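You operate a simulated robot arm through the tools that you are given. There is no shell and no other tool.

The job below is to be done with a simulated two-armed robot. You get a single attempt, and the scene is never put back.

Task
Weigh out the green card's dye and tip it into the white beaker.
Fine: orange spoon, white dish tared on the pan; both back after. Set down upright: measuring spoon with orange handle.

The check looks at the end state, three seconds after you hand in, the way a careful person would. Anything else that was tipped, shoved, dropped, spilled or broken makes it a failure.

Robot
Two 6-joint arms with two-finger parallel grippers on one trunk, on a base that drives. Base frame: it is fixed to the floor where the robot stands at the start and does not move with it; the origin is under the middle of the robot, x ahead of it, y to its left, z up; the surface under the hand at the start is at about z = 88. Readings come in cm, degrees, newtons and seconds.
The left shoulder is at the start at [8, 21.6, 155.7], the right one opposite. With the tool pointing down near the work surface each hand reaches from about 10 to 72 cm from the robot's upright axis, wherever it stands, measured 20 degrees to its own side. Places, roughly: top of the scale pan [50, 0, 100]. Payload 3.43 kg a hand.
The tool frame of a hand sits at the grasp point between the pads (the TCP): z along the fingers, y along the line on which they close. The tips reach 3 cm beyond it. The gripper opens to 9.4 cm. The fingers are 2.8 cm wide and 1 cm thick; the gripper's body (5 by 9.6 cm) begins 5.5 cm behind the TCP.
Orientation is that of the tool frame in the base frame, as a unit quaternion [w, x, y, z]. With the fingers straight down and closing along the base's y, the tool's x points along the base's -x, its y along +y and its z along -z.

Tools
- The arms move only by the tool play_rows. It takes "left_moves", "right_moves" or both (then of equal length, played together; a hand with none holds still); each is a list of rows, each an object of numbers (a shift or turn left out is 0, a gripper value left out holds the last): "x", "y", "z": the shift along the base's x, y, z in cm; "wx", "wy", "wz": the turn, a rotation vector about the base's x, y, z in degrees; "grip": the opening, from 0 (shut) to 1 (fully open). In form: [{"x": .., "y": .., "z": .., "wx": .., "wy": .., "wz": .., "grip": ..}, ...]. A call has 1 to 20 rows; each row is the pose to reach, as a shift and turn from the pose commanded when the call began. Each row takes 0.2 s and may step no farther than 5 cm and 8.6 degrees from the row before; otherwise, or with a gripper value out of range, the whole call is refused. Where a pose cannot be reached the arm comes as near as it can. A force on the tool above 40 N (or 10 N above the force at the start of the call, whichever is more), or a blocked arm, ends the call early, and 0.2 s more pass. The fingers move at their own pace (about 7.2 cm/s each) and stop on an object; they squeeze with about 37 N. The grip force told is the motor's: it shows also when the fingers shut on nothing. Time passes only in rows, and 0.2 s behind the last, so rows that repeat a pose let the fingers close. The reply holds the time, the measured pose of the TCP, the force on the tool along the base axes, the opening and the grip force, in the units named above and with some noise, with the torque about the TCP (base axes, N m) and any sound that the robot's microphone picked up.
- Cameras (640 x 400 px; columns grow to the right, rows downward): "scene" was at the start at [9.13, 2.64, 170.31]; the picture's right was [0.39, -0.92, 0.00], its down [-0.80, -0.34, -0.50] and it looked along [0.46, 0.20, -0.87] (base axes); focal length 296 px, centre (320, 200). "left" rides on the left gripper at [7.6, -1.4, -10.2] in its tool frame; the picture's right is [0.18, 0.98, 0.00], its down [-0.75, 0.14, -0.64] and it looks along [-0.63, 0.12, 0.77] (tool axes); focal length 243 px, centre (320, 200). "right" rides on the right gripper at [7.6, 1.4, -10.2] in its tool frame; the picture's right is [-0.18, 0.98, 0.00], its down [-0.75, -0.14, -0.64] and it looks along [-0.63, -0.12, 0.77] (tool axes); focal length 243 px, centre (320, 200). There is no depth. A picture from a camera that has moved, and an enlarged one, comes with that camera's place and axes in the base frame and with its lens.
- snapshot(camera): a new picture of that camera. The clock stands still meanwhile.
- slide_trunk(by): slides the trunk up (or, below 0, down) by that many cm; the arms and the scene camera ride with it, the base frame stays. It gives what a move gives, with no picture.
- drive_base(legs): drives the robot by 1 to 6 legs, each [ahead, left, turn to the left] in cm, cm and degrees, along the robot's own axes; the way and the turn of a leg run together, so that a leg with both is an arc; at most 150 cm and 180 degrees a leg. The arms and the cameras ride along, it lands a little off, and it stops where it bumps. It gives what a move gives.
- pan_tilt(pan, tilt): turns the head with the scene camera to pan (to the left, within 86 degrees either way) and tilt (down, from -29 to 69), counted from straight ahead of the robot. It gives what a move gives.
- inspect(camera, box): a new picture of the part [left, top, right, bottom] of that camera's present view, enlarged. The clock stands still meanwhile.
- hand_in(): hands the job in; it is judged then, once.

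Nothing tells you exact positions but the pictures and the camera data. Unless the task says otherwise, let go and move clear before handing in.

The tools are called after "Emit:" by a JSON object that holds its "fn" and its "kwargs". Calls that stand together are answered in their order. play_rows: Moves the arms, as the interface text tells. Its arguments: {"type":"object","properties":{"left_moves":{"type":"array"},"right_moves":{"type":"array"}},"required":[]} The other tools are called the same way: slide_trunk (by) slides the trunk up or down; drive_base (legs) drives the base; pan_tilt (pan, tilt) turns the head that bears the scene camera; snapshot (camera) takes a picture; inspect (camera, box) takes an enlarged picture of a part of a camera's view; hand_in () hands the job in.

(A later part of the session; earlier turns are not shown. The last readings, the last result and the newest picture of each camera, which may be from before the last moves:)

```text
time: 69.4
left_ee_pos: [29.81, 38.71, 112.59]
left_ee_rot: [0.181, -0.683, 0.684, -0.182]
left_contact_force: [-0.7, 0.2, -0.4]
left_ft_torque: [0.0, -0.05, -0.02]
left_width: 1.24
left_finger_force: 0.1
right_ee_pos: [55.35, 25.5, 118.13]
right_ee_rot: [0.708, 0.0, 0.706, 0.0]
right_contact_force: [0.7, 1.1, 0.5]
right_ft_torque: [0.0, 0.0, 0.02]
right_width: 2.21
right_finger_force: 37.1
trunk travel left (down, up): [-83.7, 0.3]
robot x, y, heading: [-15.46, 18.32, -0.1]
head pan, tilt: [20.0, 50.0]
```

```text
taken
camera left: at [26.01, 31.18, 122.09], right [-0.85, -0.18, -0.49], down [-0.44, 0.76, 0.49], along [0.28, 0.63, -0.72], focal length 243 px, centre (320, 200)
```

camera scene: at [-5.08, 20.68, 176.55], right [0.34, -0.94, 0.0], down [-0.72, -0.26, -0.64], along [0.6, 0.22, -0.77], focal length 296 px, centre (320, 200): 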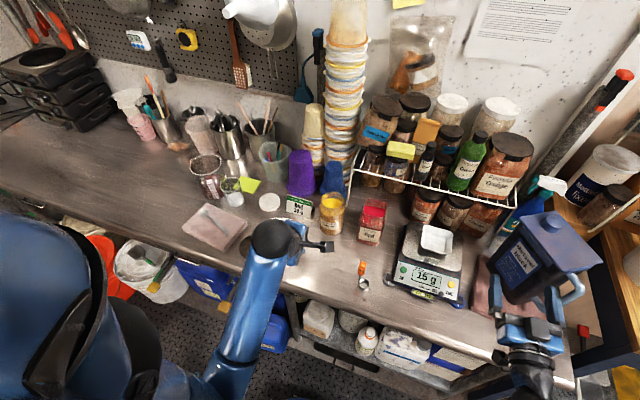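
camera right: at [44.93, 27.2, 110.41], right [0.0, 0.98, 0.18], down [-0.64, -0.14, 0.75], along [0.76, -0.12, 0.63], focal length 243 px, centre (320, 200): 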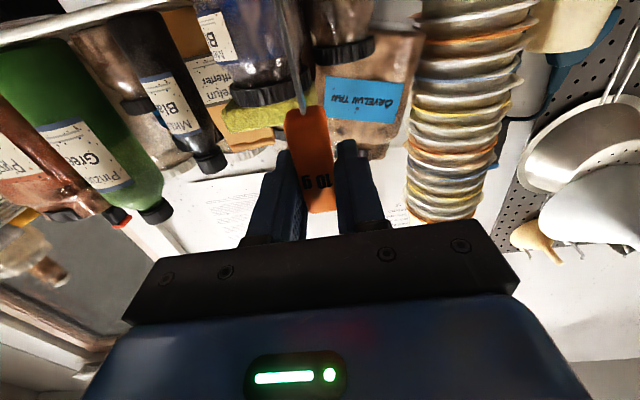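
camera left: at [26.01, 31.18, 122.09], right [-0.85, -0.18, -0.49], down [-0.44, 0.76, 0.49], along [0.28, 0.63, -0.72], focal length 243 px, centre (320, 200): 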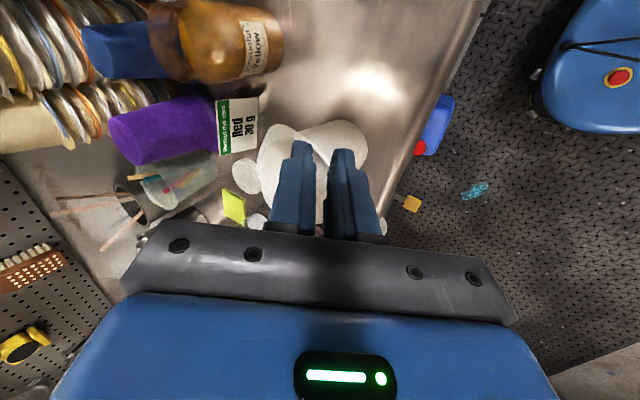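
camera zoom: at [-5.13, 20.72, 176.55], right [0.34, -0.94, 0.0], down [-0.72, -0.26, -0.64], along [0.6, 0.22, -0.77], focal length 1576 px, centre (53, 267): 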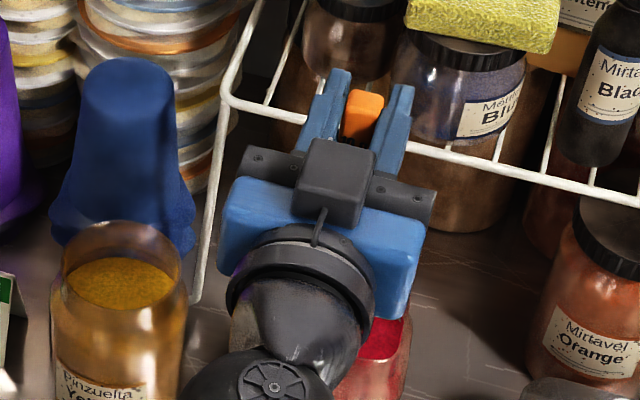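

The scene view is blocked by the hand, so I'll unroll the left hand so that its camera looks forward at the jar and spoon.

Emit:
{"fn": "play_rows", "kwargs": {"left_moves": [{"wx": 4, "wz": -6.9}, {"wx": 8, "wz": -13.9}, {"wx": 12, "wz": -20.8}, {"wx": 16, "wz": -27.7}, {"wx": 20, "wz": -34.6}, {"wx": 24, "wz": -41.6}, {"wx": 28, "wz": -48.5}, {"wx": 32, "wz": -55.4}, {"wx": 36, "wz": -62.4}, {"wx": 40, "wz": -69.3}, {"wx": 45, "wz": -76}, {"wx": 45, "wz": -78}, {"wx": 45, "wz": -78}]}}

Emit:
{"fn": "snapshot", "kwargs": {"camera": "left"}}

```text
time: 72.2
left_ee_pos: [29.94, 38.56, 112.46]
left_ee_rot: [0.257, 0.002, 0.966, 0.001]
left_contact_force: [0.4, 0.8, -0.7]
left_ft_torque: [-0.01, 0.02, 0.02]
left_width: 1.22
left_finger_force: 0.0
right_ee_pos: [55.43, 25.58, 117.97]
right_ee_rot: [0.709, -0.001, 0.706, 0.001]
right_contact_force: [0.7, 0.2, 0.6]
right_ft_torque: [0.02, -0.04, -0.01]
right_width: 2.21
right_finger_force: 36.9
trunk travel left (down, up): [-83.7, 0.3]
robot x, y, heading: [-15.34, 17.91, -0.4]
head pan, tilt: [20.0, 50.0]
```

```text
taken
camera left: at [18.24, 37.26, 117.61], right [-0.16, 0.98, -0.09], down [0.33, 0.14, 0.93], along [0.93, 0.12, -0.35], focal length 243 px, centre (320, 200)
```

left: 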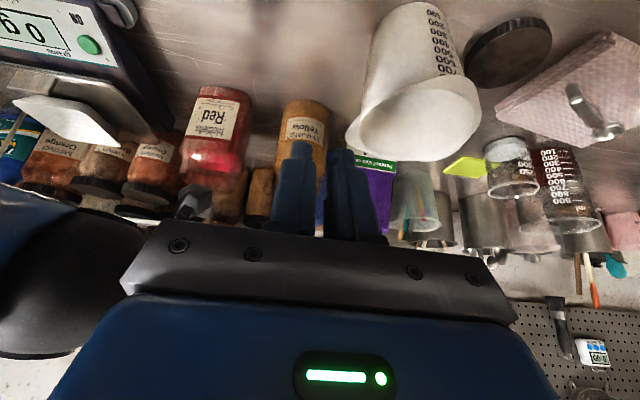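

Emit:
{"fn": "play_rows", "kwargs": {"left_moves": [{"z": 2, "wz": -6}, {"z": 4, "wz": -12}, {"z": 6, "wz": -18}, {"z": 7, "wz": -24}, {"z": 7, "wz": -24}]}}

Emit:
{"fn": "snapshot", "kwargs": {"camera": "left"}}

Emit:
{"fn": "inspect", "kwargs": {"camera": "left", "box": [230, 60, 430, 210]}}

```text
time: 73.4
left_ee_pos: [29.87, 38.54, 119.65]
left_ee_rot: [0.252, 0.203, 0.945, -0.053]
left_contact_force: [-0.2, -0.2, -0.4]
left_ft_torque: [0.04, 0.02, 0.01]
left_width: 1.22
left_finger_force: 0.0
right_ee_pos: [55.37, 25.67, 118.11]
right_ee_rot: [0.709, -0.001, 0.706, 0.001]
right_contact_force: [1.0, -0.5, 0.0]
right_ft_torque: [0.0, 0.01, -0.02]
right_width: 2.18
right_finger_force: 36.7
trunk travel left (down, up): [-83.7, 0.3]
robot x, y, heading: [-15.36, 18.03, 0.0]
head pan, tilt: [20.0, 50.0]
```

```text
taken
camera left: at [18.59, 42.23, 124.75], right [0.26, 0.96, -0.09], down [0.36, -0.01, 0.93], along [0.9, -0.27, -0.35], focal length 243 px, centre (320, 200)
```

left: 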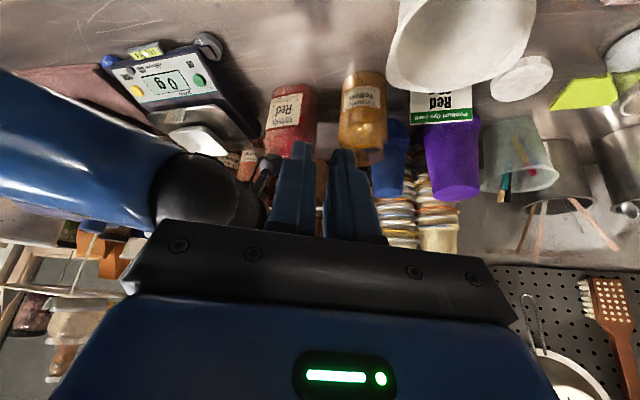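

```text
2.67 times, centred on (330, 135) of left
camera zoom: at [18.59, 42.23, 124.75], right [0.26, 0.96, -0.09], down [0.36, -0.01, 0.93], along [0.9, -0.27, -0.35], focal length 647 px, centre (293, 373)
```

zoom: 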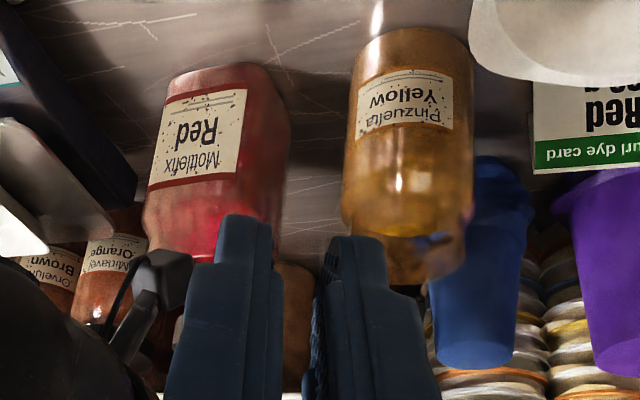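

Emit:
{"fn": "play_rows", "kwargs": {"left_moves": [{"wz": 6, "y": 2}, {"wz": 12, "y": 4}, {"wz": 14, "y": 5}, {"wz": 14, "y": 5}]}}

Emit:
{"fn": "inspect", "kwargs": {"camera": "left", "box": [130, 60, 330, 210]}}

```text
time: 74.4
left_ee_pos: [29.97, 43.53, 119.51]
left_ee_rot: [0.258, 0.085, 0.962, -0.022]
left_contact_force: [0.2, -0.2, -0.2]
left_ft_torque: [-0.02, 0.01, 0.0]
left_width: 1.21
left_finger_force: 0.0
right_ee_pos: [55.35, 25.55, 118.1]
right_ee_rot: [0.708, 0.0, 0.706, 0.0]
right_contact_force: [-0.3, 0.6, 0.6]
right_ft_torque: [0.01, 0.0, 0.01]
right_width: 2.21
right_finger_force: 37.2
trunk travel left (down, up): [-83.7, 0.3]
robot x, y, heading: [-15.35, 18.21, -0.2]
head pan, tilt: [20.0, 50.0]
```

```text
2.67 times, centred on (230, 135) of left
camera zoom: at [18.14, 44.29, 124.71], right [0.01, 1.0, -0.09], down [0.35, 0.08, 0.93], along [0.94, -0.04, -0.35], focal length 647 px, centre (560, 373)
```

zoom: 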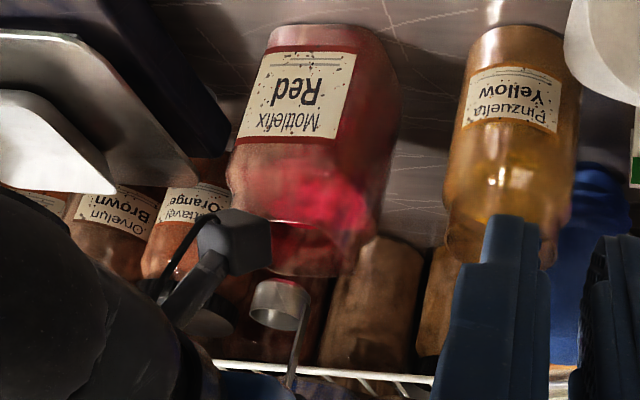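

The cup is visible and centred over the jar mouth. I'll dip to about 1.5 cm below the dye surface in steps.

Emit:
{"fn": "play_rows", "kwargs": {"right_moves": [{"z": -2}, {"z": -4}, {"z": -5.5}, {"z": -6.5}, {"z": -7}, {"z": -7.5}, {"z": -7.5}]}}

Emit:
{"fn": "inspect", "kwargs": {"camera": "left", "box": [130, 60, 330, 210]}}

```text
time: 76.0
left_ee_pos: [30.04, 43.58, 119.68]
left_ee_rot: [0.257, 0.085, 0.962, -0.021]
left_contact_force: [0.0, 0.4, 0.6]
left_ft_torque: [0.05, -0.02, 0.04]
left_width: 1.22
left_finger_force: 0.2
right_ee_pos: [55.42, 25.64, 110.52]
right_ee_rot: [0.709, 0.0, 0.706, 0.0]
right_contact_force: [-0.3, 0.0, -0.3]
right_ft_torque: [0.01, -0.02, 0.01]
right_width: 2.2
right_finger_force: 37.0
trunk travel left (down, up): [-83.7, 0.3]
robot x, y, heading: [-15.69, 18.46, -0.1]
head pan, tilt: [20.0, 50.0]
```

```text
2.67 times, centred on (230, 135) of left
camera zoom: at [18.14, 44.3, 124.71], right [0.01, 1.0, -0.09], down [0.35, 0.08, 0.93], along [0.94, -0.05, -0.35], focal length 647 px, centre (560, 373)
```

zoom: 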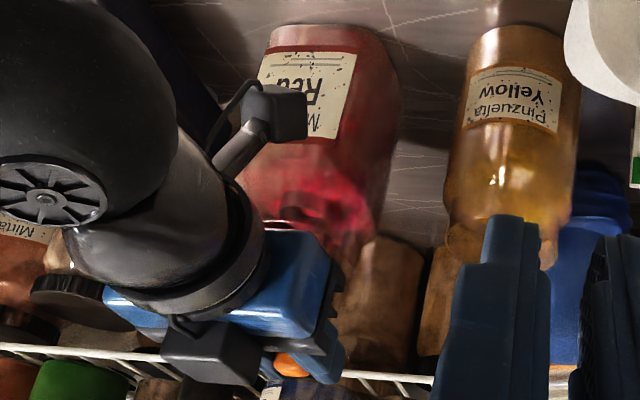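

Emit:
{"fn": "play_rows", "kwargs": {"right_moves": [{"z": -0.6}, {"z": -1.2}, {"z": -1.8}, {"z": -1.8}, {"z": -1.8}]}}

Emit:
{"fn": "inspect", "kwargs": {"camera": "left", "box": [130, 60, 330, 210]}}

```text
time: 77.2
left_ee_pos: [29.88, 43.61, 119.56]
left_ee_rot: [0.257, 0.086, 0.962, -0.021]
left_contact_force: [-0.3, -0.4, -0.3]
left_ft_torque: [0.02, 0.02, 0.03]
left_width: 1.23
left_finger_force: 0.0
right_ee_pos: [55.34, 25.51, 108.8]
right_ee_rot: [0.709, 0.0, 0.705, 0.001]
right_contact_force: [0.2, -0.1, 0.0]
right_ft_torque: [-0.01, -0.02, -0.02]
right_width: 2.24
right_finger_force: 36.7
trunk travel left (down, up): [-83.7, 0.3]
robot x, y, heading: [-15.31, 18.31, 0.0]
head pan, tilt: [20.0, 50.0]
```

```text
2.67 times, centred on (230, 135) of left
camera zoom: at [18.14, 44.3, 124.71], right [0.01, 1.0, -0.09], down [0.35, 0.08, 0.93], along [0.94, -0.05, -0.35], focal length 647 px, centre (560, 373)
```

zoom: 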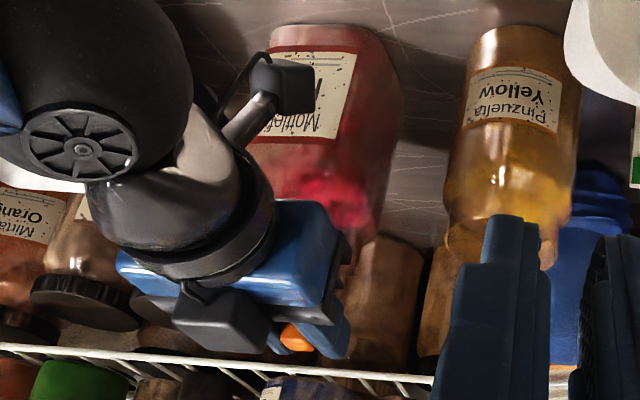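

Emit:
{"fn": "play_rows", "kwargs": {"right_moves": [{"z": 1}, {"z": 2}, {"z": 3}, {"z": 4.5}, {"z": 6.5}, {"z": 9}, {"z": 10.5}, {"z": 10.5}]}}

Emit:
{"fn": "inspect", "kwargs": {"camera": "left", "box": [170, 110, 290, 200]}}

```text
time: 79.0
left_ee_pos: [29.74, 43.53, 119.59]
left_ee_rot: [0.257, 0.086, 0.962, -0.022]
left_contact_force: [0.7, 0.6, 0.0]
left_ft_torque: [0.03, -0.02, -0.03]
left_width: 1.22
left_finger_force: 0.0
right_ee_pos: [55.47, 25.58, 119.22]
right_ee_rot: [0.708, 0.0, 0.706, 0.001]
right_contact_force: [1.1, -0.6, -0.9]
right_ft_torque: [-0.03, 0.01, 0.0]
right_width: 2.25
right_finger_force: 37.1
trunk travel left (down, up): [-83.7, 0.3]
robot x, y, heading: [-15.18, 18.11, 0.2]
head pan, tilt: [20.0, 50.0]
```

```text
4.44 times, centred on (230, 155) of left
camera zoom: at [18.15, 44.3, 124.71], right [0.01, 1.0, -0.09], down [0.35, 0.08, 0.93], along [0.94, -0.05, -0.35], focal length 1078 px, centre (720, 400)
```

zoom: 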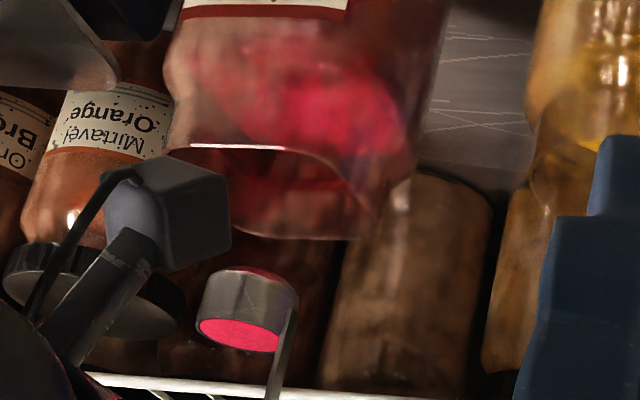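

The cup holds a level scoop of red dye. Before carrying it to the dish I'll check the kettle's clearance beside the scale.

Emit:
{"fn": "inspect", "kwargs": {"camera": "scene", "box": [400, 190, 600, 315]}}

Emit:
{"fn": "snapshot", "kwargs": {"camera": "left"}}

```text
3.20 times, centred on (500, 252) of scene
camera zoom: at [-5.1, 20.71, 176.55], right [0.34, -0.94, 0.0], down [-0.72, -0.26, -0.64], along [0.6, 0.22, -0.77], focal length 946 px, centre (-256, 32)
```

zoom: 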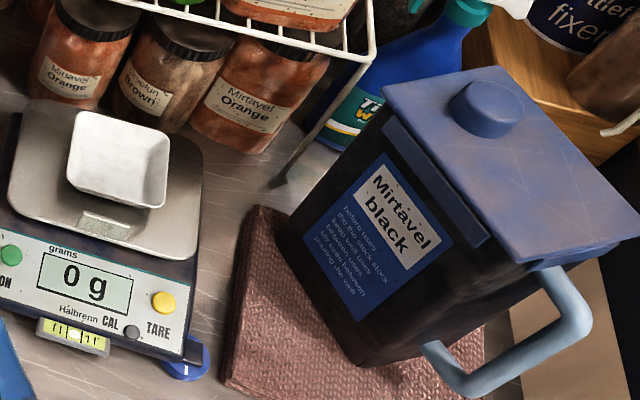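

```text
taken
camera left: at [18.15, 44.3, 124.71], right [0.01, 1.0, -0.09], down [0.35, 0.08, 0.93], along [0.94, -0.05, -0.35], focal length 243 px, centre (320, 200)
```

left: 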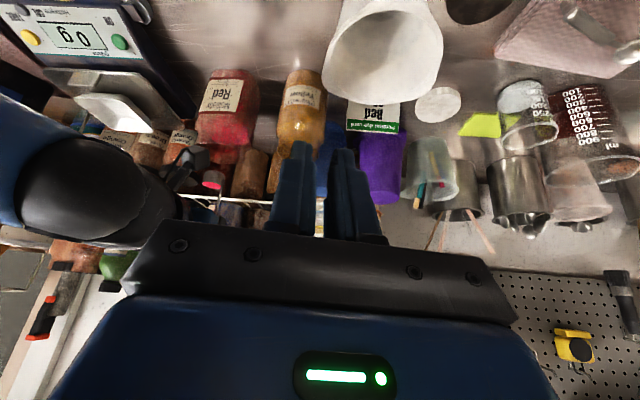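

The kettle is about 13 cm right of the dish, so there's room. I'll carry the filled spoon over the dish, keeping it level.

Emit:
{"fn": "play_rows", "kwargs": {"right_moves": [{"y": -2}, {"y": -4.5}, {"y": -7.5}, {"y": -10.5}, {"y": -13.5}, {"y": -16.5}, {"y": -18.5}, {"y": -18.9, "z": -2}, {"y": -18.9, "z": -5}, {"y": -18.9, "z": -7.5}, {"y": -18.9, "z": -8}, {"y": -18.9, "z": -8}]}}

Emit:
{"fn": "inspect", "kwargs": {"camera": "left", "box": [0, 0, 240, 180]}}

Emit:
{"fn": "inspect", "kwargs": {"camera": "scene", "box": [360, 180, 520, 300]}}

```text
time: 81.6
left_ee_pos: [29.88, 43.53, 119.64]
left_ee_rot: [0.257, 0.085, 0.962, -0.021]
left_contact_force: [0.7, 0.5, -0.6]
left_ft_torque: [0.01, -0.01, 0.03]
left_width: 1.21
left_finger_force: 0.1
right_ee_pos: [55.17, 6.66, 111.15]
right_ee_rot: [0.708, 0.0, 0.707, 0.0]
right_contact_force: [0.5, -0.3, 0.0]
right_ft_torque: [0.0, 0.01, -0.01]
right_width: 2.23
right_finger_force: 37.2
trunk travel left (down, up): [-83.7, 0.3]
robot x, y, heading: [-15.38, 18.3, -0.1]
head pan, tilt: [20.0, 50.0]
```

```text
2.22 times, centred on (120, 90) of left
camera zoom: at [18.13, 44.3, 124.71], right [0.01, 1.0, -0.09], down [0.35, 0.08, 0.93], along [0.94, -0.05, -0.35], focal length 539 px, centre (764, 444)
```

zoom: 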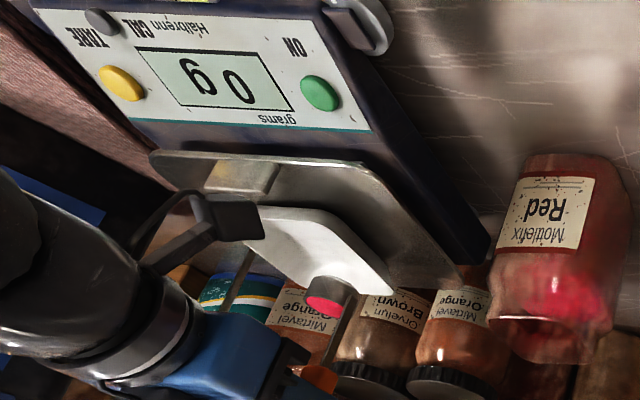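

```text
3.33 times, centred on (440, 240) of scene
camera zoom: at [-5.12, 20.72, 176.55], right [0.34, -0.94, 0.0], down [-0.72, -0.26, -0.64], along [0.6, 0.22, -0.77], focal length 985 px, centre (-80, 67)
```

zoom: 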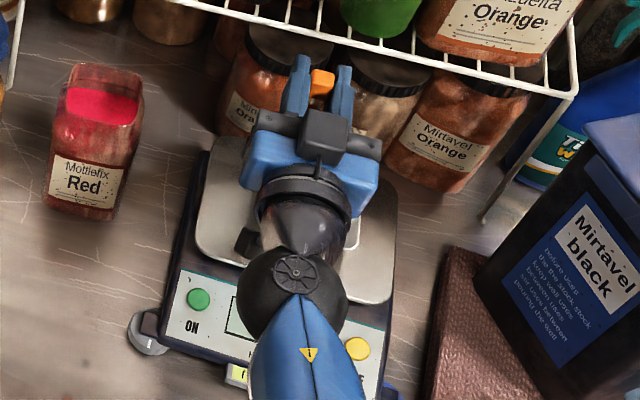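

The left camera now shows the display, dish and cup together. I'll start tipping while keeping the cup's lip over the dish, and stop partway to see how the dye behaves.

Emit:
{"fn": "play_rows", "kwargs": {"right_moves": [{"x": 0.3, "y": -1.38, "z": 0.33, "wx": 8}, {"x": 0.3, "y": -2.79, "z": 0.47, "wx": 16}, {"x": 0.3, "y": -4.21, "z": 0.4, "wx": 24}, {"x": 0.3, "y": -5.6, "z": 0.14, "wx": 32}, {"x": 0.3, "y": -6.95, "z": -0.31, "wx": 40}, {"x": 0.3, "y": -8.22, "z": -0.94, "wx": 48}, {"x": 0.3, "y": -9.39, "z": -1.75, "wx": 56}, {"x": 0.3, "y": -10.43, "z": -2.71, "wx": 64}]}}

Emit:
{"fn": "inspect", "kwargs": {"camera": "left", "box": [0, 0, 240, 180]}}

Emit:
{"fn": "inspect", "kwargs": {"camera": "scene", "box": [360, 180, 520, 300]}}

```text
time: 83.4
left_ee_pos: [29.95, 43.48, 119.54]
left_ee_rot: [0.258, 0.086, 0.962, -0.021]
left_contact_force: [0.2, -0.9, 0.8]
left_ft_torque: [0.0, 0.0, 0.02]
left_width: 1.2
left_finger_force: 0.0
right_ee_pos: [55.2, -3.16, 108.96]
right_ee_rot: [0.604, 0.349, 0.638, 0.326]
right_contact_force: [0.7, 0.1, -0.7]
right_ft_torque: [-0.01, 0.0, 0.06]
right_width: 2.23
right_finger_force: 36.9
right hand out of reach, approached as far as the arm can: row 6, 7, 8
trunk travel left (down, up): [-83.7, 0.3]
robot x, y, heading: [-15.5, 18.09, 0.0]
head pan, tilt: [20.0, 50.0]
```

```text
2.22 times, centred on (120, 90) of left
camera zoom: at [18.14, 44.27, 124.72], right [0.01, 1.0, -0.09], down [0.35, 0.08, 0.93], along [0.94, -0.05, -0.35], focal length 539 px, centre (764, 444)
```

zoom: 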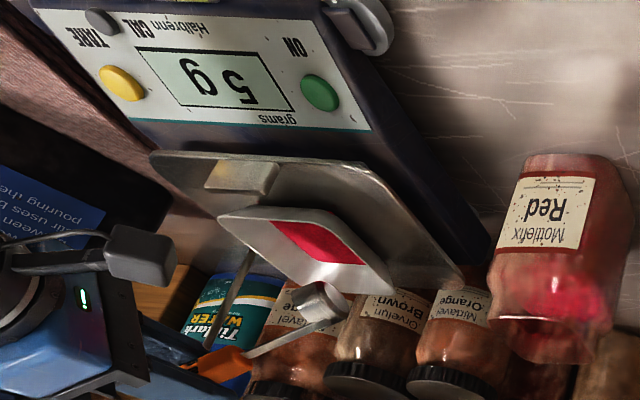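

```text
3.33 times, centred on (440, 240) of scene
camera zoom: at [-5.11, 20.67, 176.55], right [0.34, -0.94, 0.0], down [-0.72, -0.26, -0.64], along [0.6, 0.22, -0.77], focal length 985 px, centre (-80, 67)
```

zoom: 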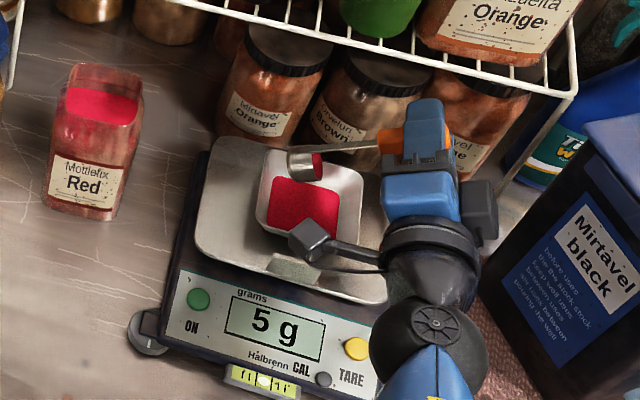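

5 g is in the dish already and the pour stays inside it. The arm was near its reach limit, so I'll pull back 1.7 cm in x and finish the tip.

Emit:
{"fn": "play_rows", "kwargs": {"right_moves": [{"x": -1}, {"x": -1.7}, {"x": -1.7, "y": -0.9, "z": -1.09, "wx": 8}, {"x": -1.7, "y": -1.64, "z": -2.3, "wx": 16}, {"x": -1.7, "y": -2.21, "z": -3.6, "wx": 24}, {"x": -1.7, "y": -2.4, "z": -4.5, "wx": 32}, {"x": -1.7, "y": -2.6, "z": -5.4, "wx": 40}, {"x": -1.7, "y": -2.6, "z": -5.4, "wx": 48}, {"x": -1.7, "y": -2.6, "z": -5.4, "wx": 48}]}}

Emit:
{"fn": "inspect", "kwargs": {"camera": "left", "box": [0, 0, 240, 180]}}

Emit:
{"fn": "inspect", "kwargs": {"camera": "scene", "box": [360, 180, 520, 300]}}

```text
time: 85.4
left_ee_pos: [29.82, 43.55, 119.63]
left_ee_rot: [0.257, 0.085, 0.962, -0.021]
left_contact_force: [0.7, 0.1, 0.0]
left_ft_torque: [0.0, 0.03, 0.02]
left_width: 1.21
left_finger_force: 0.0
right_ee_pos: [53.34, -5.8, 103.4]
right_ee_rot: [0.409, 0.565, 0.449, 0.558]
right_contact_force: [-0.3, -0.3, 0.0]
right_ft_torque: [-0.01, 0.03, 0.02]
right_width: 2.22
right_finger_force: 37.0
right hand out of reach, approached as far as the arm can: row 2
trunk travel left (down, up): [-83.7, 0.3]
robot x, y, heading: [-15.71, 18.01, 0.0]
head pan, tilt: [20.0, 50.0]
```

```text
2.22 times, centred on (120, 90) of left
camera zoom: at [18.12, 44.3, 124.72], right [0.01, 1.0, -0.09], down [0.35, 0.08, 0.93], along [0.94, -0.05, -0.35], focal length 539 px, centre (764, 444)
```

zoom: 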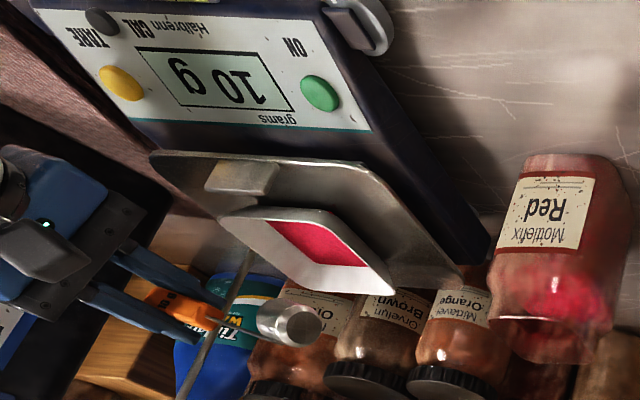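

```text
3.33 times, centred on (440, 240) of scene
camera zoom: at [-5.14, 20.71, 176.55], right [0.34, -0.94, 0.0], down [-0.72, -0.26, -0.64], along [0.6, 0.22, -0.77], focal length 985 px, centre (-80, 67)
```

zoom: 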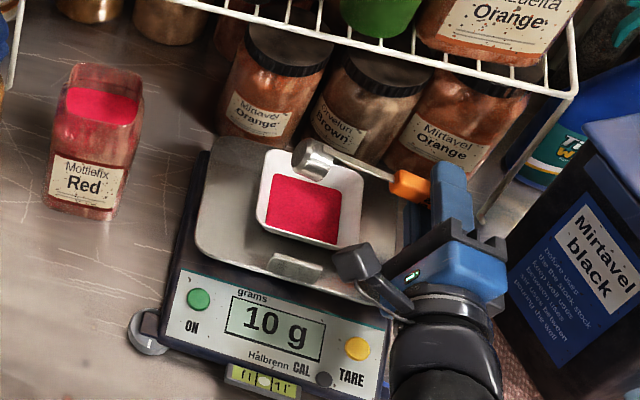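

That's exactly 10 g. I'll bring the spoon back upright, moving upward first, and return over the jar for the second scoop.

Emit:
{"fn": "play_rows", "kwargs": {"right_moves": [{"z": 3, "wx": -8}, {"z": 6, "wx": -16}, {"z": 9, "y": 0.3, "wx": -24}, {"z": 12, "y": 1, "wx": -32}, {"z": 14, "y": 2, "wx": -40}, {"z": 15, "y": 3, "wx": -48}, {"z": 16, "y": 4, "wx": -56}, {"z": 16, "y": 5.5, "wx": -64}, {"z": 16, "y": 7, "wx": -72}, {"z": 16, "y": 8.5, "wx": -80}, {"z": 16, "y": 10, "wx": -88}, {"z": 16, "y": 11.5, "wx": -96}, {"z": 16, "y": 12.5, "wx": -104}, {"z": 16, "y": 13, "wx": -112}, {"z": 16, "y": 17, "wx": -112}, {"z": 16, "y": 21, "wx": -112}, {"x": 0.5, "z": 16, "y": 25, "wx": -112}, {"x": 1.1, "z": 16, "y": 29, "wx": -112}, {"x": 1.55, "z": 16, "y": 31.9, "wx": -112}, {"x": 1.55, "z": 16, "y": 31.9, "wx": -112}]}}

Emit:
{"fn": "inspect", "kwargs": {"camera": "left", "box": [130, 60, 330, 210]}}

Emit:
{"fn": "inspect", "kwargs": {"camera": "scene", "box": [340, 180, 500, 300]}}

```text
time: 89.6
left_ee_pos: [29.76, 43.55, 119.49]
left_ee_rot: [0.257, 0.085, 0.962, -0.021]
left_contact_force: [0.0, 0.2, 0.2]
left_ft_torque: [0.04, 0.0, 0.02]
left_width: 1.24
left_finger_force: 0.1
right_ee_pos: [54.89, 26.06, 119.35]
right_ee_rot: [0.697, -0.024, 0.714, -0.061]
right_contact_force: [-0.6, 0.6, -0.1]
right_ft_torque: [-0.01, 0.01, 0.0]
right_width: 2.2
right_finger_force: 37.0
right hand out of reach, approached as far as the arm can: row 2, 3, 4, 5, 6, 7
trunk travel left (down, up): [-83.7, 0.3]
robot x, y, heading: [-15.19, 18.1, -0.2]
head pan, tilt: [20.0, 50.0]
```

```text
2.67 times, centred on (230, 135) of left
camera zoom: at [18.13, 44.28, 124.72], right [0.01, 1.0, -0.09], down [0.35, 0.08, 0.93], along [0.94, -0.05, -0.35], focal length 647 px, centre (560, 373)
```

zoom: 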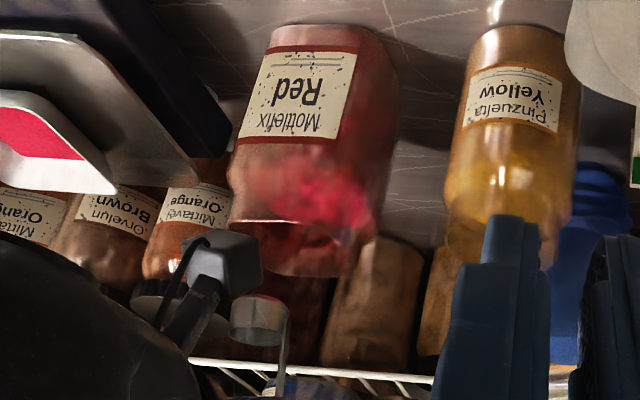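

```text
3.33 times, centred on (420, 240) of scene
camera zoom: at [-5.13, 20.68, 176.55], right [0.34, -0.94, 0.0], down [-0.72, -0.26, -0.64], along [0.6, 0.22, -0.77], focal length 985 px, centre (-13, 67)
```

zoom: 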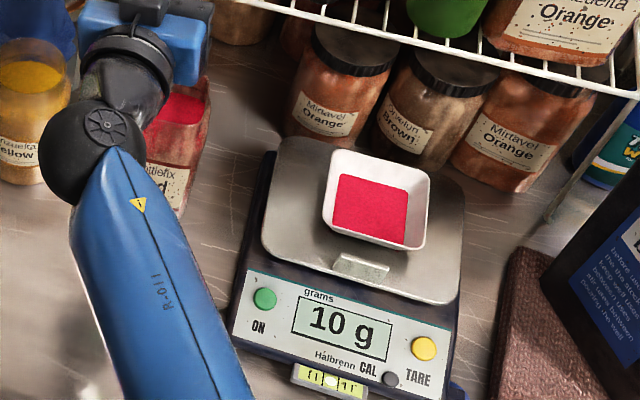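

The spoon came back slightly rotated because of the reach limit. I'll straighten it and pull back 4 cm in x, then drive the base 4 cm forward for more reach.

Emit:
{"fn": "play_rows", "kwargs": {"right_moves": [{"x": -1.5, "y": -0.3, "wx": 3.5, "wy": -0.7, "wz": 1.5}, {"x": -3.5, "y": -0.5, "wx": 6.9, "wy": -1.4, "wz": 3.0}, {"x": -3.5, "y": -0.5, "wx": 6.9, "wy": -1.4, "wz": 3.0}]}}

Emit:
{"fn": "drive_base", "kwargs": {"legs": [[4, 0, 0]]}}

Emit:
{"fn": "inspect", "kwargs": {"camera": "left", "box": [130, 60, 330, 210]}}

```text
time: 90.4
left_ee_pos: [29.99, 43.54, 119.47]
left_ee_rot: [0.257, 0.086, 0.962, -0.021]
left_contact_force: [0.1, -0.3, -0.7]
left_ft_torque: [0.01, 0.02, 0.02]
left_width: 1.23
left_finger_force: 0.1
right_ee_pos: [51.31, 25.76, 119.52]
right_ee_rot: [0.707, 0.0, 0.707, 0.0]
right_contact_force: [0.4, -0.2, 0.2]
right_ft_torque: [-0.03, -0.01, 0.03]
right_width: 2.18
right_finger_force: 36.7
trunk travel left (down, up): [-83.7, 0.3]
robot x, y, heading: [-15.5, 18.09, -0.2]
head pan, tilt: [20.0, 50.0]
```

```text
time: 91.3
left_ee_pos: [32.99, 43.58, 119.99]
left_ee_rot: [0.261, 0.086, 0.961, -0.021]
left_contact_force: [-0.6, 0.0, 0.8]
left_ft_torque: [-0.03, -0.01, 0.02]
left_width: 1.23
left_finger_force: 0.0
right_ee_pos: [54.42, 25.71, 119.99]
right_ee_rot: [0.709, -0.001, 0.705, 0.001]
right_contact_force: [-0.4, -0.1, 0.1]
right_ft_torque: [0.0, 0.03, -0.02]
right_width: 2.2
right_finger_force: 37.1
trunk travel left (down, up): [-83.7, 0.3]
robot x, y, heading: [-11.16, 18.0, 0.0]
head pan, tilt: [20.0, 50.0]
```

```text
2.67 times, centred on (230, 135) of left
camera zoom: at [21.19, 44.33, 124.99], right [0.01, 1.0, -0.09], down [0.35, 0.08, 0.94], along [0.94, -0.04, -0.34], focal length 647 px, centre (560, 373)
```

zoom: 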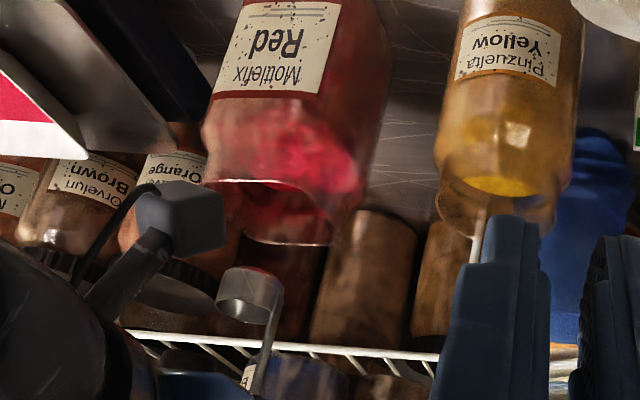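

The hands moved a bit less than the base did, and they rose slightly. I'll take another reading to see whether it has settled or is leaning on something.

Emit:
{"fn": "play_rows", "kwargs": {"right_moves": [{"z": 0}, {"z": 0}]}}

Emit:
{"fn": "snapshot", "kwargs": {"camera": "scene"}}

```text
time: 91.9
left_ee_pos: [33.86, 43.75, 119.58]
left_ee_rot: [0.257, 0.085, 0.962, -0.021]
left_contact_force: [0.5, -0.4, -1.0]
left_ft_torque: [0.01, -0.02, 0.02]
left_width: 1.23
left_finger_force: 0.0
right_ee_pos: [55.34, 25.73, 119.49]
right_ee_rot: [0.707, 0.0, 0.707, 0.0]
right_contact_force: [-0.9, 0.7, 0.1]
right_ft_torque: [-0.04, 0.0, 0.0]
right_width: 2.21
right_finger_force: 37.0
trunk travel left (down, up): [-83.7, 0.3]
robot x, y, heading: [-11.22, 18.18, 0.0]
head pan, tilt: [20.0, 50.0]
```

```text
taken
camera scene: at [-1.21, 20.73, 176.56], right [0.34, -0.94, 0.0], down [-0.72, -0.26, -0.64], along [0.6, 0.22, -0.77], focal length 296 px, centre (320, 200)
```

scene: 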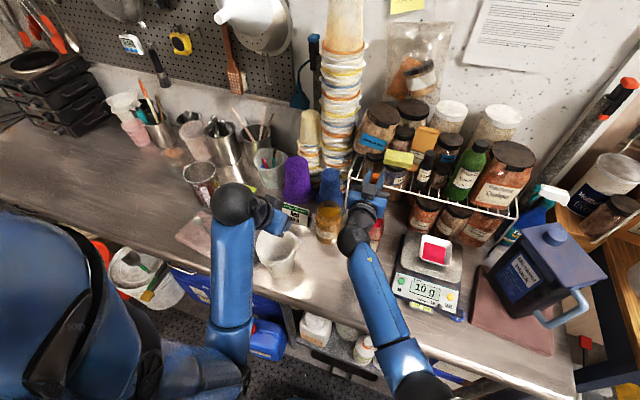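

It has settled now. I'll dip for the second scoop and lift.

Emit:
{"fn": "play_rows", "kwargs": {"right_moves": [{"y": -0.15, "z": -2}, {"y": -0.15, "z": -4}, {"y": -0.15, "z": -6}, {"y": -0.15, "z": -7.5}, {"y": -0.15, "z": -9}, {"y": -0.15, "z": -10}, {"y": -0.15, "z": -10.8}, {"y": -0.15, "z": -10.8}, {"y": -0.15, "z": -10.8}, {"y": -0.15, "z": -9.8}, {"y": -0.15, "z": -8.8}, {"y": -0.15, "z": -7.8}, {"y": -0.15, "z": -6.5}, {"y": -0.15, "z": -4.5}, {"y": -0.15, "z": -2}, {"y": -0.15, "z": 0}, {"y": -0.15, "z": 0}]}}

Emit:
{"fn": "inspect", "kwargs": {"camera": "left", "box": [130, 60, 330, 210]}}

```text
time: 95.5
left_ee_pos: [33.79, 43.64, 119.49]
left_ee_rot: [0.257, 0.084, 0.963, -0.021]
left_contact_force: [-0.1, 0.1, -0.7]
left_ft_torque: [0.01, 0.01, -0.02]
left_width: 1.23
left_finger_force: 0.0
right_ee_pos: [55.43, 25.79, 119.41]
right_ee_rot: [0.707, -0.001, 0.707, 0.001]
right_contact_force: [0.1, 0.0, -0.2]
right_ft_torque: [-0.03, 0.03, 0.02]
right_width: 2.23
right_finger_force: 37.0
trunk travel left (down, up): [-83.7, 0.3]
robot x, y, heading: [-11.42, 18.08, 0.0]
head pan, tilt: [20.0, 50.0]
```

```text
2.67 times, centred on (230, 135) of left
camera zoom: at [22.13, 44.32, 124.71], right [0.01, 1.0, -0.09], down [0.35, 0.08, 0.93], along [0.94, -0.04, -0.35], focal length 647 px, centre (560, 373)
```

zoom: 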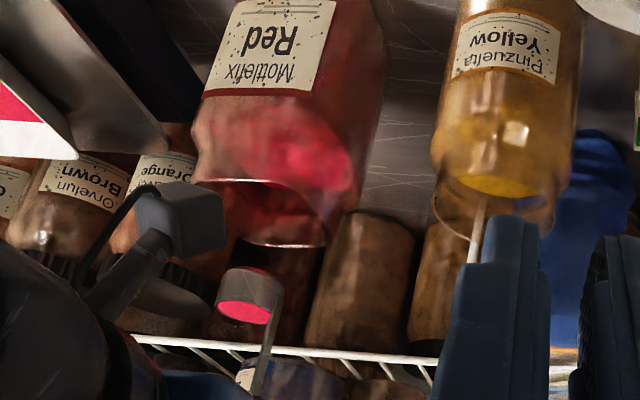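

The second scoop is full. I'll carry it to the dish.

Emit:
{"fn": "play_rows", "kwargs": {"right_moves": [{"y": -2}, {"y": -4.5}, {"y": -7.5}, {"y": -10.5}, {"y": -13.5}, {"x": -0.3, "y": -16.5}, {"x": -0.5, "y": -18.5}, {"x": -0.5, "y": -19, "z": -2}, {"x": -0.5, "y": -19, "z": -5}, {"x": -0.5, "y": -19, "z": -7.7}, {"x": -0.5, "y": -19, "z": -8.2}, {"x": -0.5, "y": -19, "z": -8.2}]}}

Emit:
{"fn": "play_rows", "kwargs": {"right_moves": [{"y": -1.38, "z": 0.33, "wx": 8}, {"y": -2.79, "z": 0.47, "wx": 16}, {"y": -4.21, "z": 0.4, "wx": 24}, {"y": -5.6, "z": 0.14, "wx": 32}, {"y": -6.95, "z": -0.31, "wx": 40}, {"y": -8.22, "z": -0.94, "wx": 48}, {"y": -9.39, "z": -1.75, "wx": 56}, {"y": -10.43, "z": -2.71, "wx": 64}, {"y": -11.33, "z": -3.8, "wx": 72}, {"y": -12.07, "z": -5.01, "wx": 80}, {"y": -12.64, "z": -6.31, "wx": 88}, {"y": -12.9, "z": -7.3, "wx": 96}, {"y": -13.0, "z": -8.1, "wx": 104}, {"y": -13.0, "z": -8.1, "wx": 112}, {"y": -13.0, "z": -8.1, "wx": 112}, {"y": -13.0, "z": -8.1, "wx": 112}]}}

Emit:
{"fn": "inspect", "kwargs": {"camera": "scene", "box": [360, 180, 520, 300]}}

Emit:
{"fn": "snapshot", "kwargs": {"camera": "left"}}

```text
time: 98.1
left_ee_pos: [34.06, 43.58, 119.58]
left_ee_rot: [0.258, 0.085, 0.962, -0.02]
left_contact_force: [0.2, -0.3, -0.1]
left_ft_torque: [-0.03, -0.01, -0.02]
left_width: 1.24
left_finger_force: 0.1
right_ee_pos: [54.95, 6.68, 111.32]
right_ee_rot: [0.707, 0.0, 0.707, 0.0]
right_contact_force: [0.5, -0.4, 0.0]
right_ft_torque: [0.01, -0.02, 0.01]
right_width: 2.22
right_finger_force: 36.9
trunk travel left (down, up): [-83.7, 0.3]
robot x, y, heading: [-11.08, 18.07, -0.1]
head pan, tilt: [20.0, 50.0]
```

```text
time: 101.5
left_ee_pos: [33.91, 43.63, 119.54]
left_ee_rot: [0.258, 0.085, 0.962, -0.021]
left_contact_force: [-0.5, -0.5, -0.5]
left_ft_torque: [0.04, -0.03, 0.0]
left_width: 1.21
left_finger_force: 0.0
right_ee_pos: [54.88, -6.39, 103.33]
right_ee_rot: [0.396, 0.586, 0.395, 0.586]
right_contact_force: [-0.5, -0.1, 0.1]
right_ft_torque: [-0.04, -0.02, 0.0]
right_width: 2.22
right_finger_force: 37.2
right hand out of reach, approached as far as the arm can: row 7, 8, 9
trunk travel left (down, up): [-83.7, 0.3]
robot x, y, heading: [-11.56, 17.95, -0.2]
head pan, tilt: [20.0, 50.0]
```

```text
3.33 times, centred on (440, 240) of scene
camera zoom: at [-1.1, 20.71, 176.55], right [0.34, -0.94, 0.0], down [-0.72, -0.26, -0.64], along [0.6, 0.22, -0.77], focal length 985 px, centre (-80, 67)
```

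zoom: 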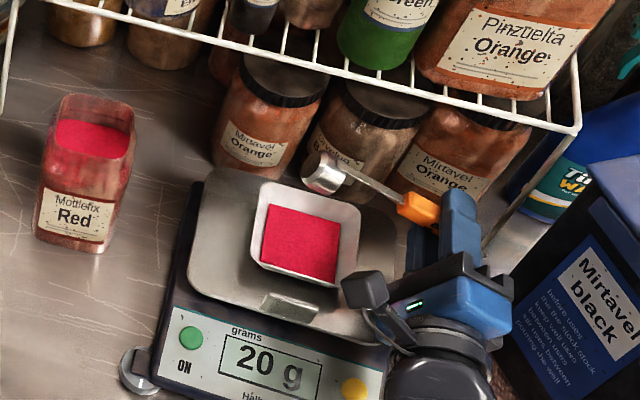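

```text
taken
camera left: at [22.12, 44.32, 124.71], right [0.01, 1.0, -0.09], down [0.35, 0.08, 0.93], along [0.94, -0.04, -0.35], focal length 243 px, centre (320, 200)
```

left: 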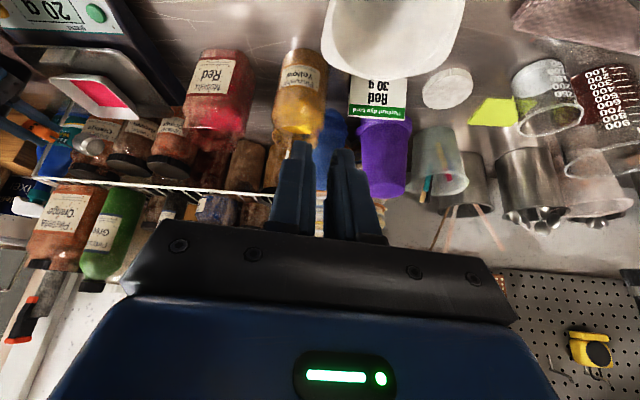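

20 g. I'll return for the third scoop: rotate back, rise, and move over the jar.

Emit:
{"fn": "play_rows", "kwargs": {"right_moves": [{"z": 0.8, "wx": -8}, {"y": 0.1, "z": 1.6, "wx": -16}, {"y": 0.36, "z": 2.5, "wx": -24}, {"y": 0.93, "z": 4, "wx": -32}, {"y": 1.67, "z": 5.2, "wx": -40}, {"y": 2.57, "z": 6.3, "wx": -48}, {"y": 3.61, "z": 7.3, "wx": -56}, {"y": 4.78, "z": 8.2, "wx": -64}, {"y": 6.05, "z": 9, "wx": -72}, {"y": 7.4, "z": 9.6, "wx": -80}, {"y": 8.79, "z": 10.2, "wx": -88}, {"y": 10.21, "z": 10.6, "wx": -96}, {"y": 11.62, "z": 10.8, "wx": -104}, {"y": 13, "z": 11, "wx": -112}, {"y": 16, "z": 14, "wx": -112}, {"y": 20, "z": 16.3, "wx": -112}, {"y": 24, "z": 16.3, "wx": -112}, {"y": 28, "z": 16.3, "wx": -112}, {"x": 0.4, "y": 31.9, "z": 16.3, "wx": -112}, {"x": 0.4, "y": 31.9, "z": 16.3, "wx": -112}]}}

Emit:
{"fn": "inspect", "kwargs": {"camera": "left", "box": [130, 60, 330, 210]}}

Emit:
{"fn": "inspect", "kwargs": {"camera": "scene", "box": [360, 200, 520, 300]}}

```text
time: 105.7
left_ee_pos: [33.78, 43.76, 119.55]
left_ee_rot: [0.257, 0.084, 0.963, -0.021]
left_contact_force: [-0.4, 0.1, 0.6]
left_ft_torque: [0.02, -0.01, -0.02]
left_width: 1.2
left_finger_force: 0.0
right_ee_pos: [55.22, 25.77, 119.59]
right_ee_rot: [0.707, 0.001, 0.707, -0.001]
right_contact_force: [0.1, 0.5, 0.3]
right_ft_torque: [-0.01, 0.01, -0.02]
right_width: 2.17
right_finger_force: 36.8
right hand out of reach, approached as far as the arm can: row 7, 8, 9
trunk travel left (down, up): [-83.7, 0.3]
robot x, y, heading: [-11.4, 18.31, -0.2]
head pan, tilt: [20.0, 50.0]
```

```text
2.67 times, centred on (230, 135) of left
camera zoom: at [22.12, 44.33, 124.71], right [0.01, 1.0, -0.09], down [0.35, 0.08, 0.93], along [0.94, -0.04, -0.35], focal length 647 px, centre (560, 373)
```

zoom: 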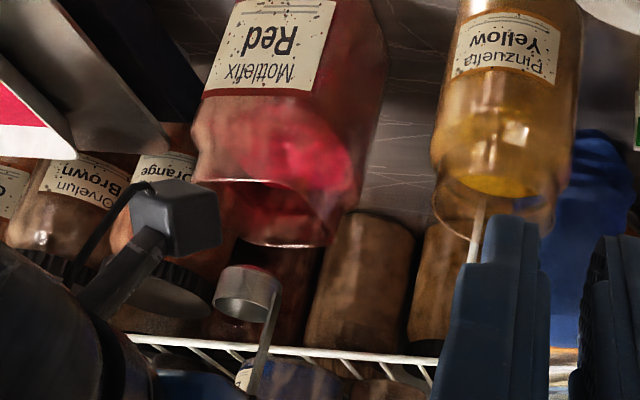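

```text
4.00 times, centred on (440, 250) of scene
camera zoom: at [-1.1, 20.73, 176.55], right [0.34, -0.94, 0.0], down [-0.72, -0.26, -0.64], along [0.6, 0.22, -0.77], focal length 1182 px, centre (-160, 0)
```

zoom: 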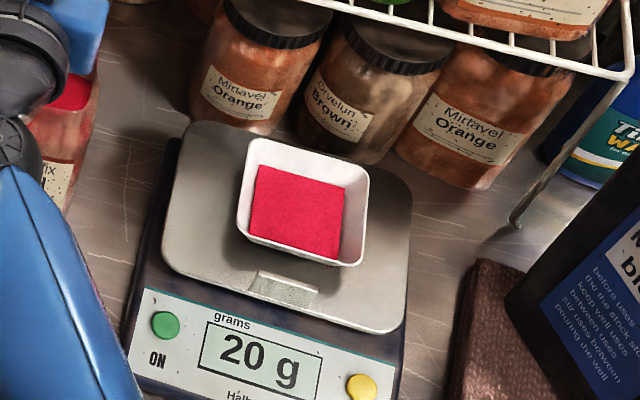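

Steady at 20 g and nothing is spilled. I'll dip for the third scoop.

Emit:
{"fn": "play_rows", "kwargs": {"right_moves": [{"x": 0.1, "y": -0.15, "z": -2}, {"x": 0.1, "y": -0.15, "z": -4}, {"x": 0.1, "y": -0.15, "z": -6}, {"x": 0.1, "y": -0.15, "z": -7.5}, {"x": 0.1, "y": -0.15, "z": -9}, {"x": 0.1, "y": -0.15, "z": -10}, {"x": 0.1, "y": -0.15, "z": -11}, {"x": 0.1, "y": -0.15, "z": -11}, {"x": 0.1, "y": -0.15, "z": -11}, {"x": 0.1, "y": -0.15, "z": -10}, {"x": 0.1, "y": -0.15, "z": -9}, {"x": 0.1, "y": -0.15, "z": -8}, {"x": 0.1, "y": -0.15, "z": -6.5}, {"x": 0.1, "y": -0.15, "z": -4.5}, {"x": 0.1, "y": -0.15, "z": -2}, {"x": 0.1, "y": -0.15, "z": 0}, {"x": 0.1, "y": -0.15, "z": 0}]}}

Emit:
{"fn": "inspect", "kwargs": {"camera": "left", "box": [130, 60, 330, 210]}}

```text
time: 109.3
left_ee_pos: [33.94, 43.52, 119.53]
left_ee_rot: [0.256, 0.085, 0.963, -0.021]
left_contact_force: [0.1, 0.0, -0.1]
left_ft_torque: [0.02, 0.0, 0.0]
left_width: 1.22
left_finger_force: 0.1
right_ee_pos: [55.42, 25.28, 119.49]
right_ee_rot: [0.707, -0.001, 0.707, 0.001]
right_contact_force: [-0.1, 0.5, 0.3]
right_ft_torque: [0.0, 0.01, 0.0]
right_width: 2.22
right_finger_force: 37.2
trunk travel left (down, up): [-83.7, 0.3]
robot x, y, heading: [-11.33, 18.01, 0.1]
head pan, tilt: [20.0, 50.0]
```

```text
2.67 times, centred on (230, 135) of left
camera zoom: at [22.13, 44.31, 124.71], right [0.01, 1.0, -0.09], down [0.35, 0.08, 0.93], along [0.94, -0.04, -0.35], focal length 647 px, centre (560, 373)
```

zoom: 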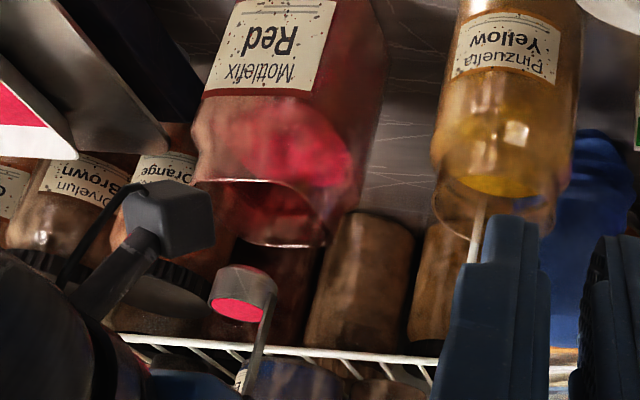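

The third scoop is full. I'll carry it over and tip it in.

Emit:
{"fn": "play_rows", "kwargs": {"right_moves": [{"y": -2}, {"y": -4.5}, {"y": -7.5}, {"y": -10.5}, {"y": -13.5}, {"x": -0.3, "y": -16.5}, {"x": -0.5, "y": -18.5}, {"x": -0.5, "y": -18.9, "z": -2}, {"x": -0.5, "y": -18.9, "z": -5}, {"x": -0.5, "y": -18.9, "z": -7.7}, {"x": -0.5, "y": -18.9, "z": -8.2}, {"x": -0.5, "y": -18.9, "z": -8.2}]}}

Emit:
{"fn": "play_rows", "kwargs": {"right_moves": [{"y": -1.38, "z": 0.33, "wx": 8}, {"y": -2.79, "z": 0.47, "wx": 16}, {"y": -4.21, "z": 0.4, "wx": 24}, {"y": -5.6, "z": 0.14, "wx": 32}, {"y": -6.95, "z": -0.31, "wx": 40}, {"y": -8.22, "z": -0.94, "wx": 48}, {"y": -9.39, "z": -1.75, "wx": 56}, {"y": -10.43, "z": -2.71, "wx": 64}, {"y": -11.33, "z": -3.8, "wx": 72}, {"y": -12.07, "z": -5.01, "wx": 80}, {"y": -12.64, "z": -6.31, "wx": 88}, {"y": -12.9, "z": -7.3, "wx": 96}, {"y": -13.0, "z": -8.1, "wx": 104}, {"y": -13.0, "z": -8.1, "wx": 112}, {"y": -13.0, "z": -8.1, "wx": 112}, {"y": -13.0, "z": -8.1, "wx": 112}]}}

Emit:
{"fn": "inspect", "kwargs": {"camera": "scene", "box": [360, 180, 520, 300]}}

```text
time: 111.9
left_ee_pos: [33.86, 43.64, 119.62]
left_ee_rot: [0.257, 0.085, 0.962, -0.021]
left_contact_force: [-0.7, -0.3, 0.3]
left_ft_torque: [-0.01, -0.02, 0.03]
left_width: 1.23
left_finger_force: 0.1
right_ee_pos: [54.91, 6.48, 111.25]
right_ee_rot: [0.707, -0.001, 0.707, 0.001]
right_contact_force: [0.5, 0.3, 0.4]
right_ft_torque: [0.03, -0.02, 0.03]
right_width: 2.24
right_finger_force: 37.5
trunk travel left (down, up): [-83.7, 0.3]
robot x, y, heading: [-11.23, 18.03, 0.1]
head pan, tilt: [20.0, 50.0]
```

```text
time: 115.3
left_ee_pos: [33.98, 43.57, 119.58]
left_ee_rot: [0.256, 0.085, 0.963, -0.022]
left_contact_force: [-0.2, 0.5, -0.2]
left_ft_torque: [0.02, -0.03, -0.03]
left_width: 1.19
left_finger_force: 0.1
right_ee_pos: [54.97, -6.46, 103.11]
right_ee_rot: [0.395, 0.586, 0.395, 0.587]
right_contact_force: [-0.8, -0.1, -1.2]
right_ft_torque: [-0.02, -0.04, -0.01]
right_width: 2.23
right_finger_force: 36.5
right hand out of reach, approached as far as the arm can: row 7, 8
trunk travel left (down, up): [-83.7, 0.3]
robot x, y, heading: [-11.42, 18.13, 0.2]
head pan, tilt: [20.0, 50.0]
```

```text
3.33 times, centred on (440, 240) of scene
camera zoom: at [-1.09, 20.7, 176.55], right [0.34, -0.94, 0.0], down [-0.72, -0.26, -0.64], along [0.6, 0.22, -0.77], focal length 985 px, centre (-80, 67)
```

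zoom: 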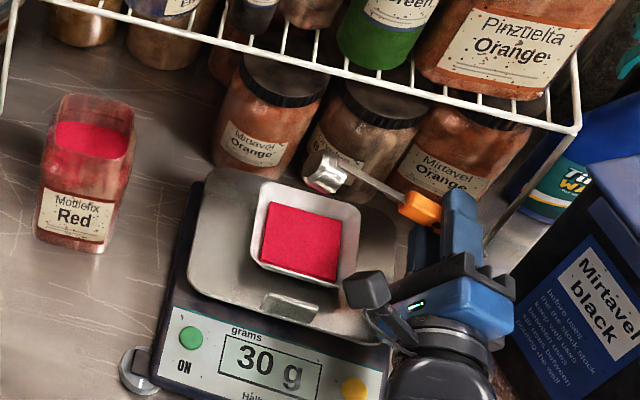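

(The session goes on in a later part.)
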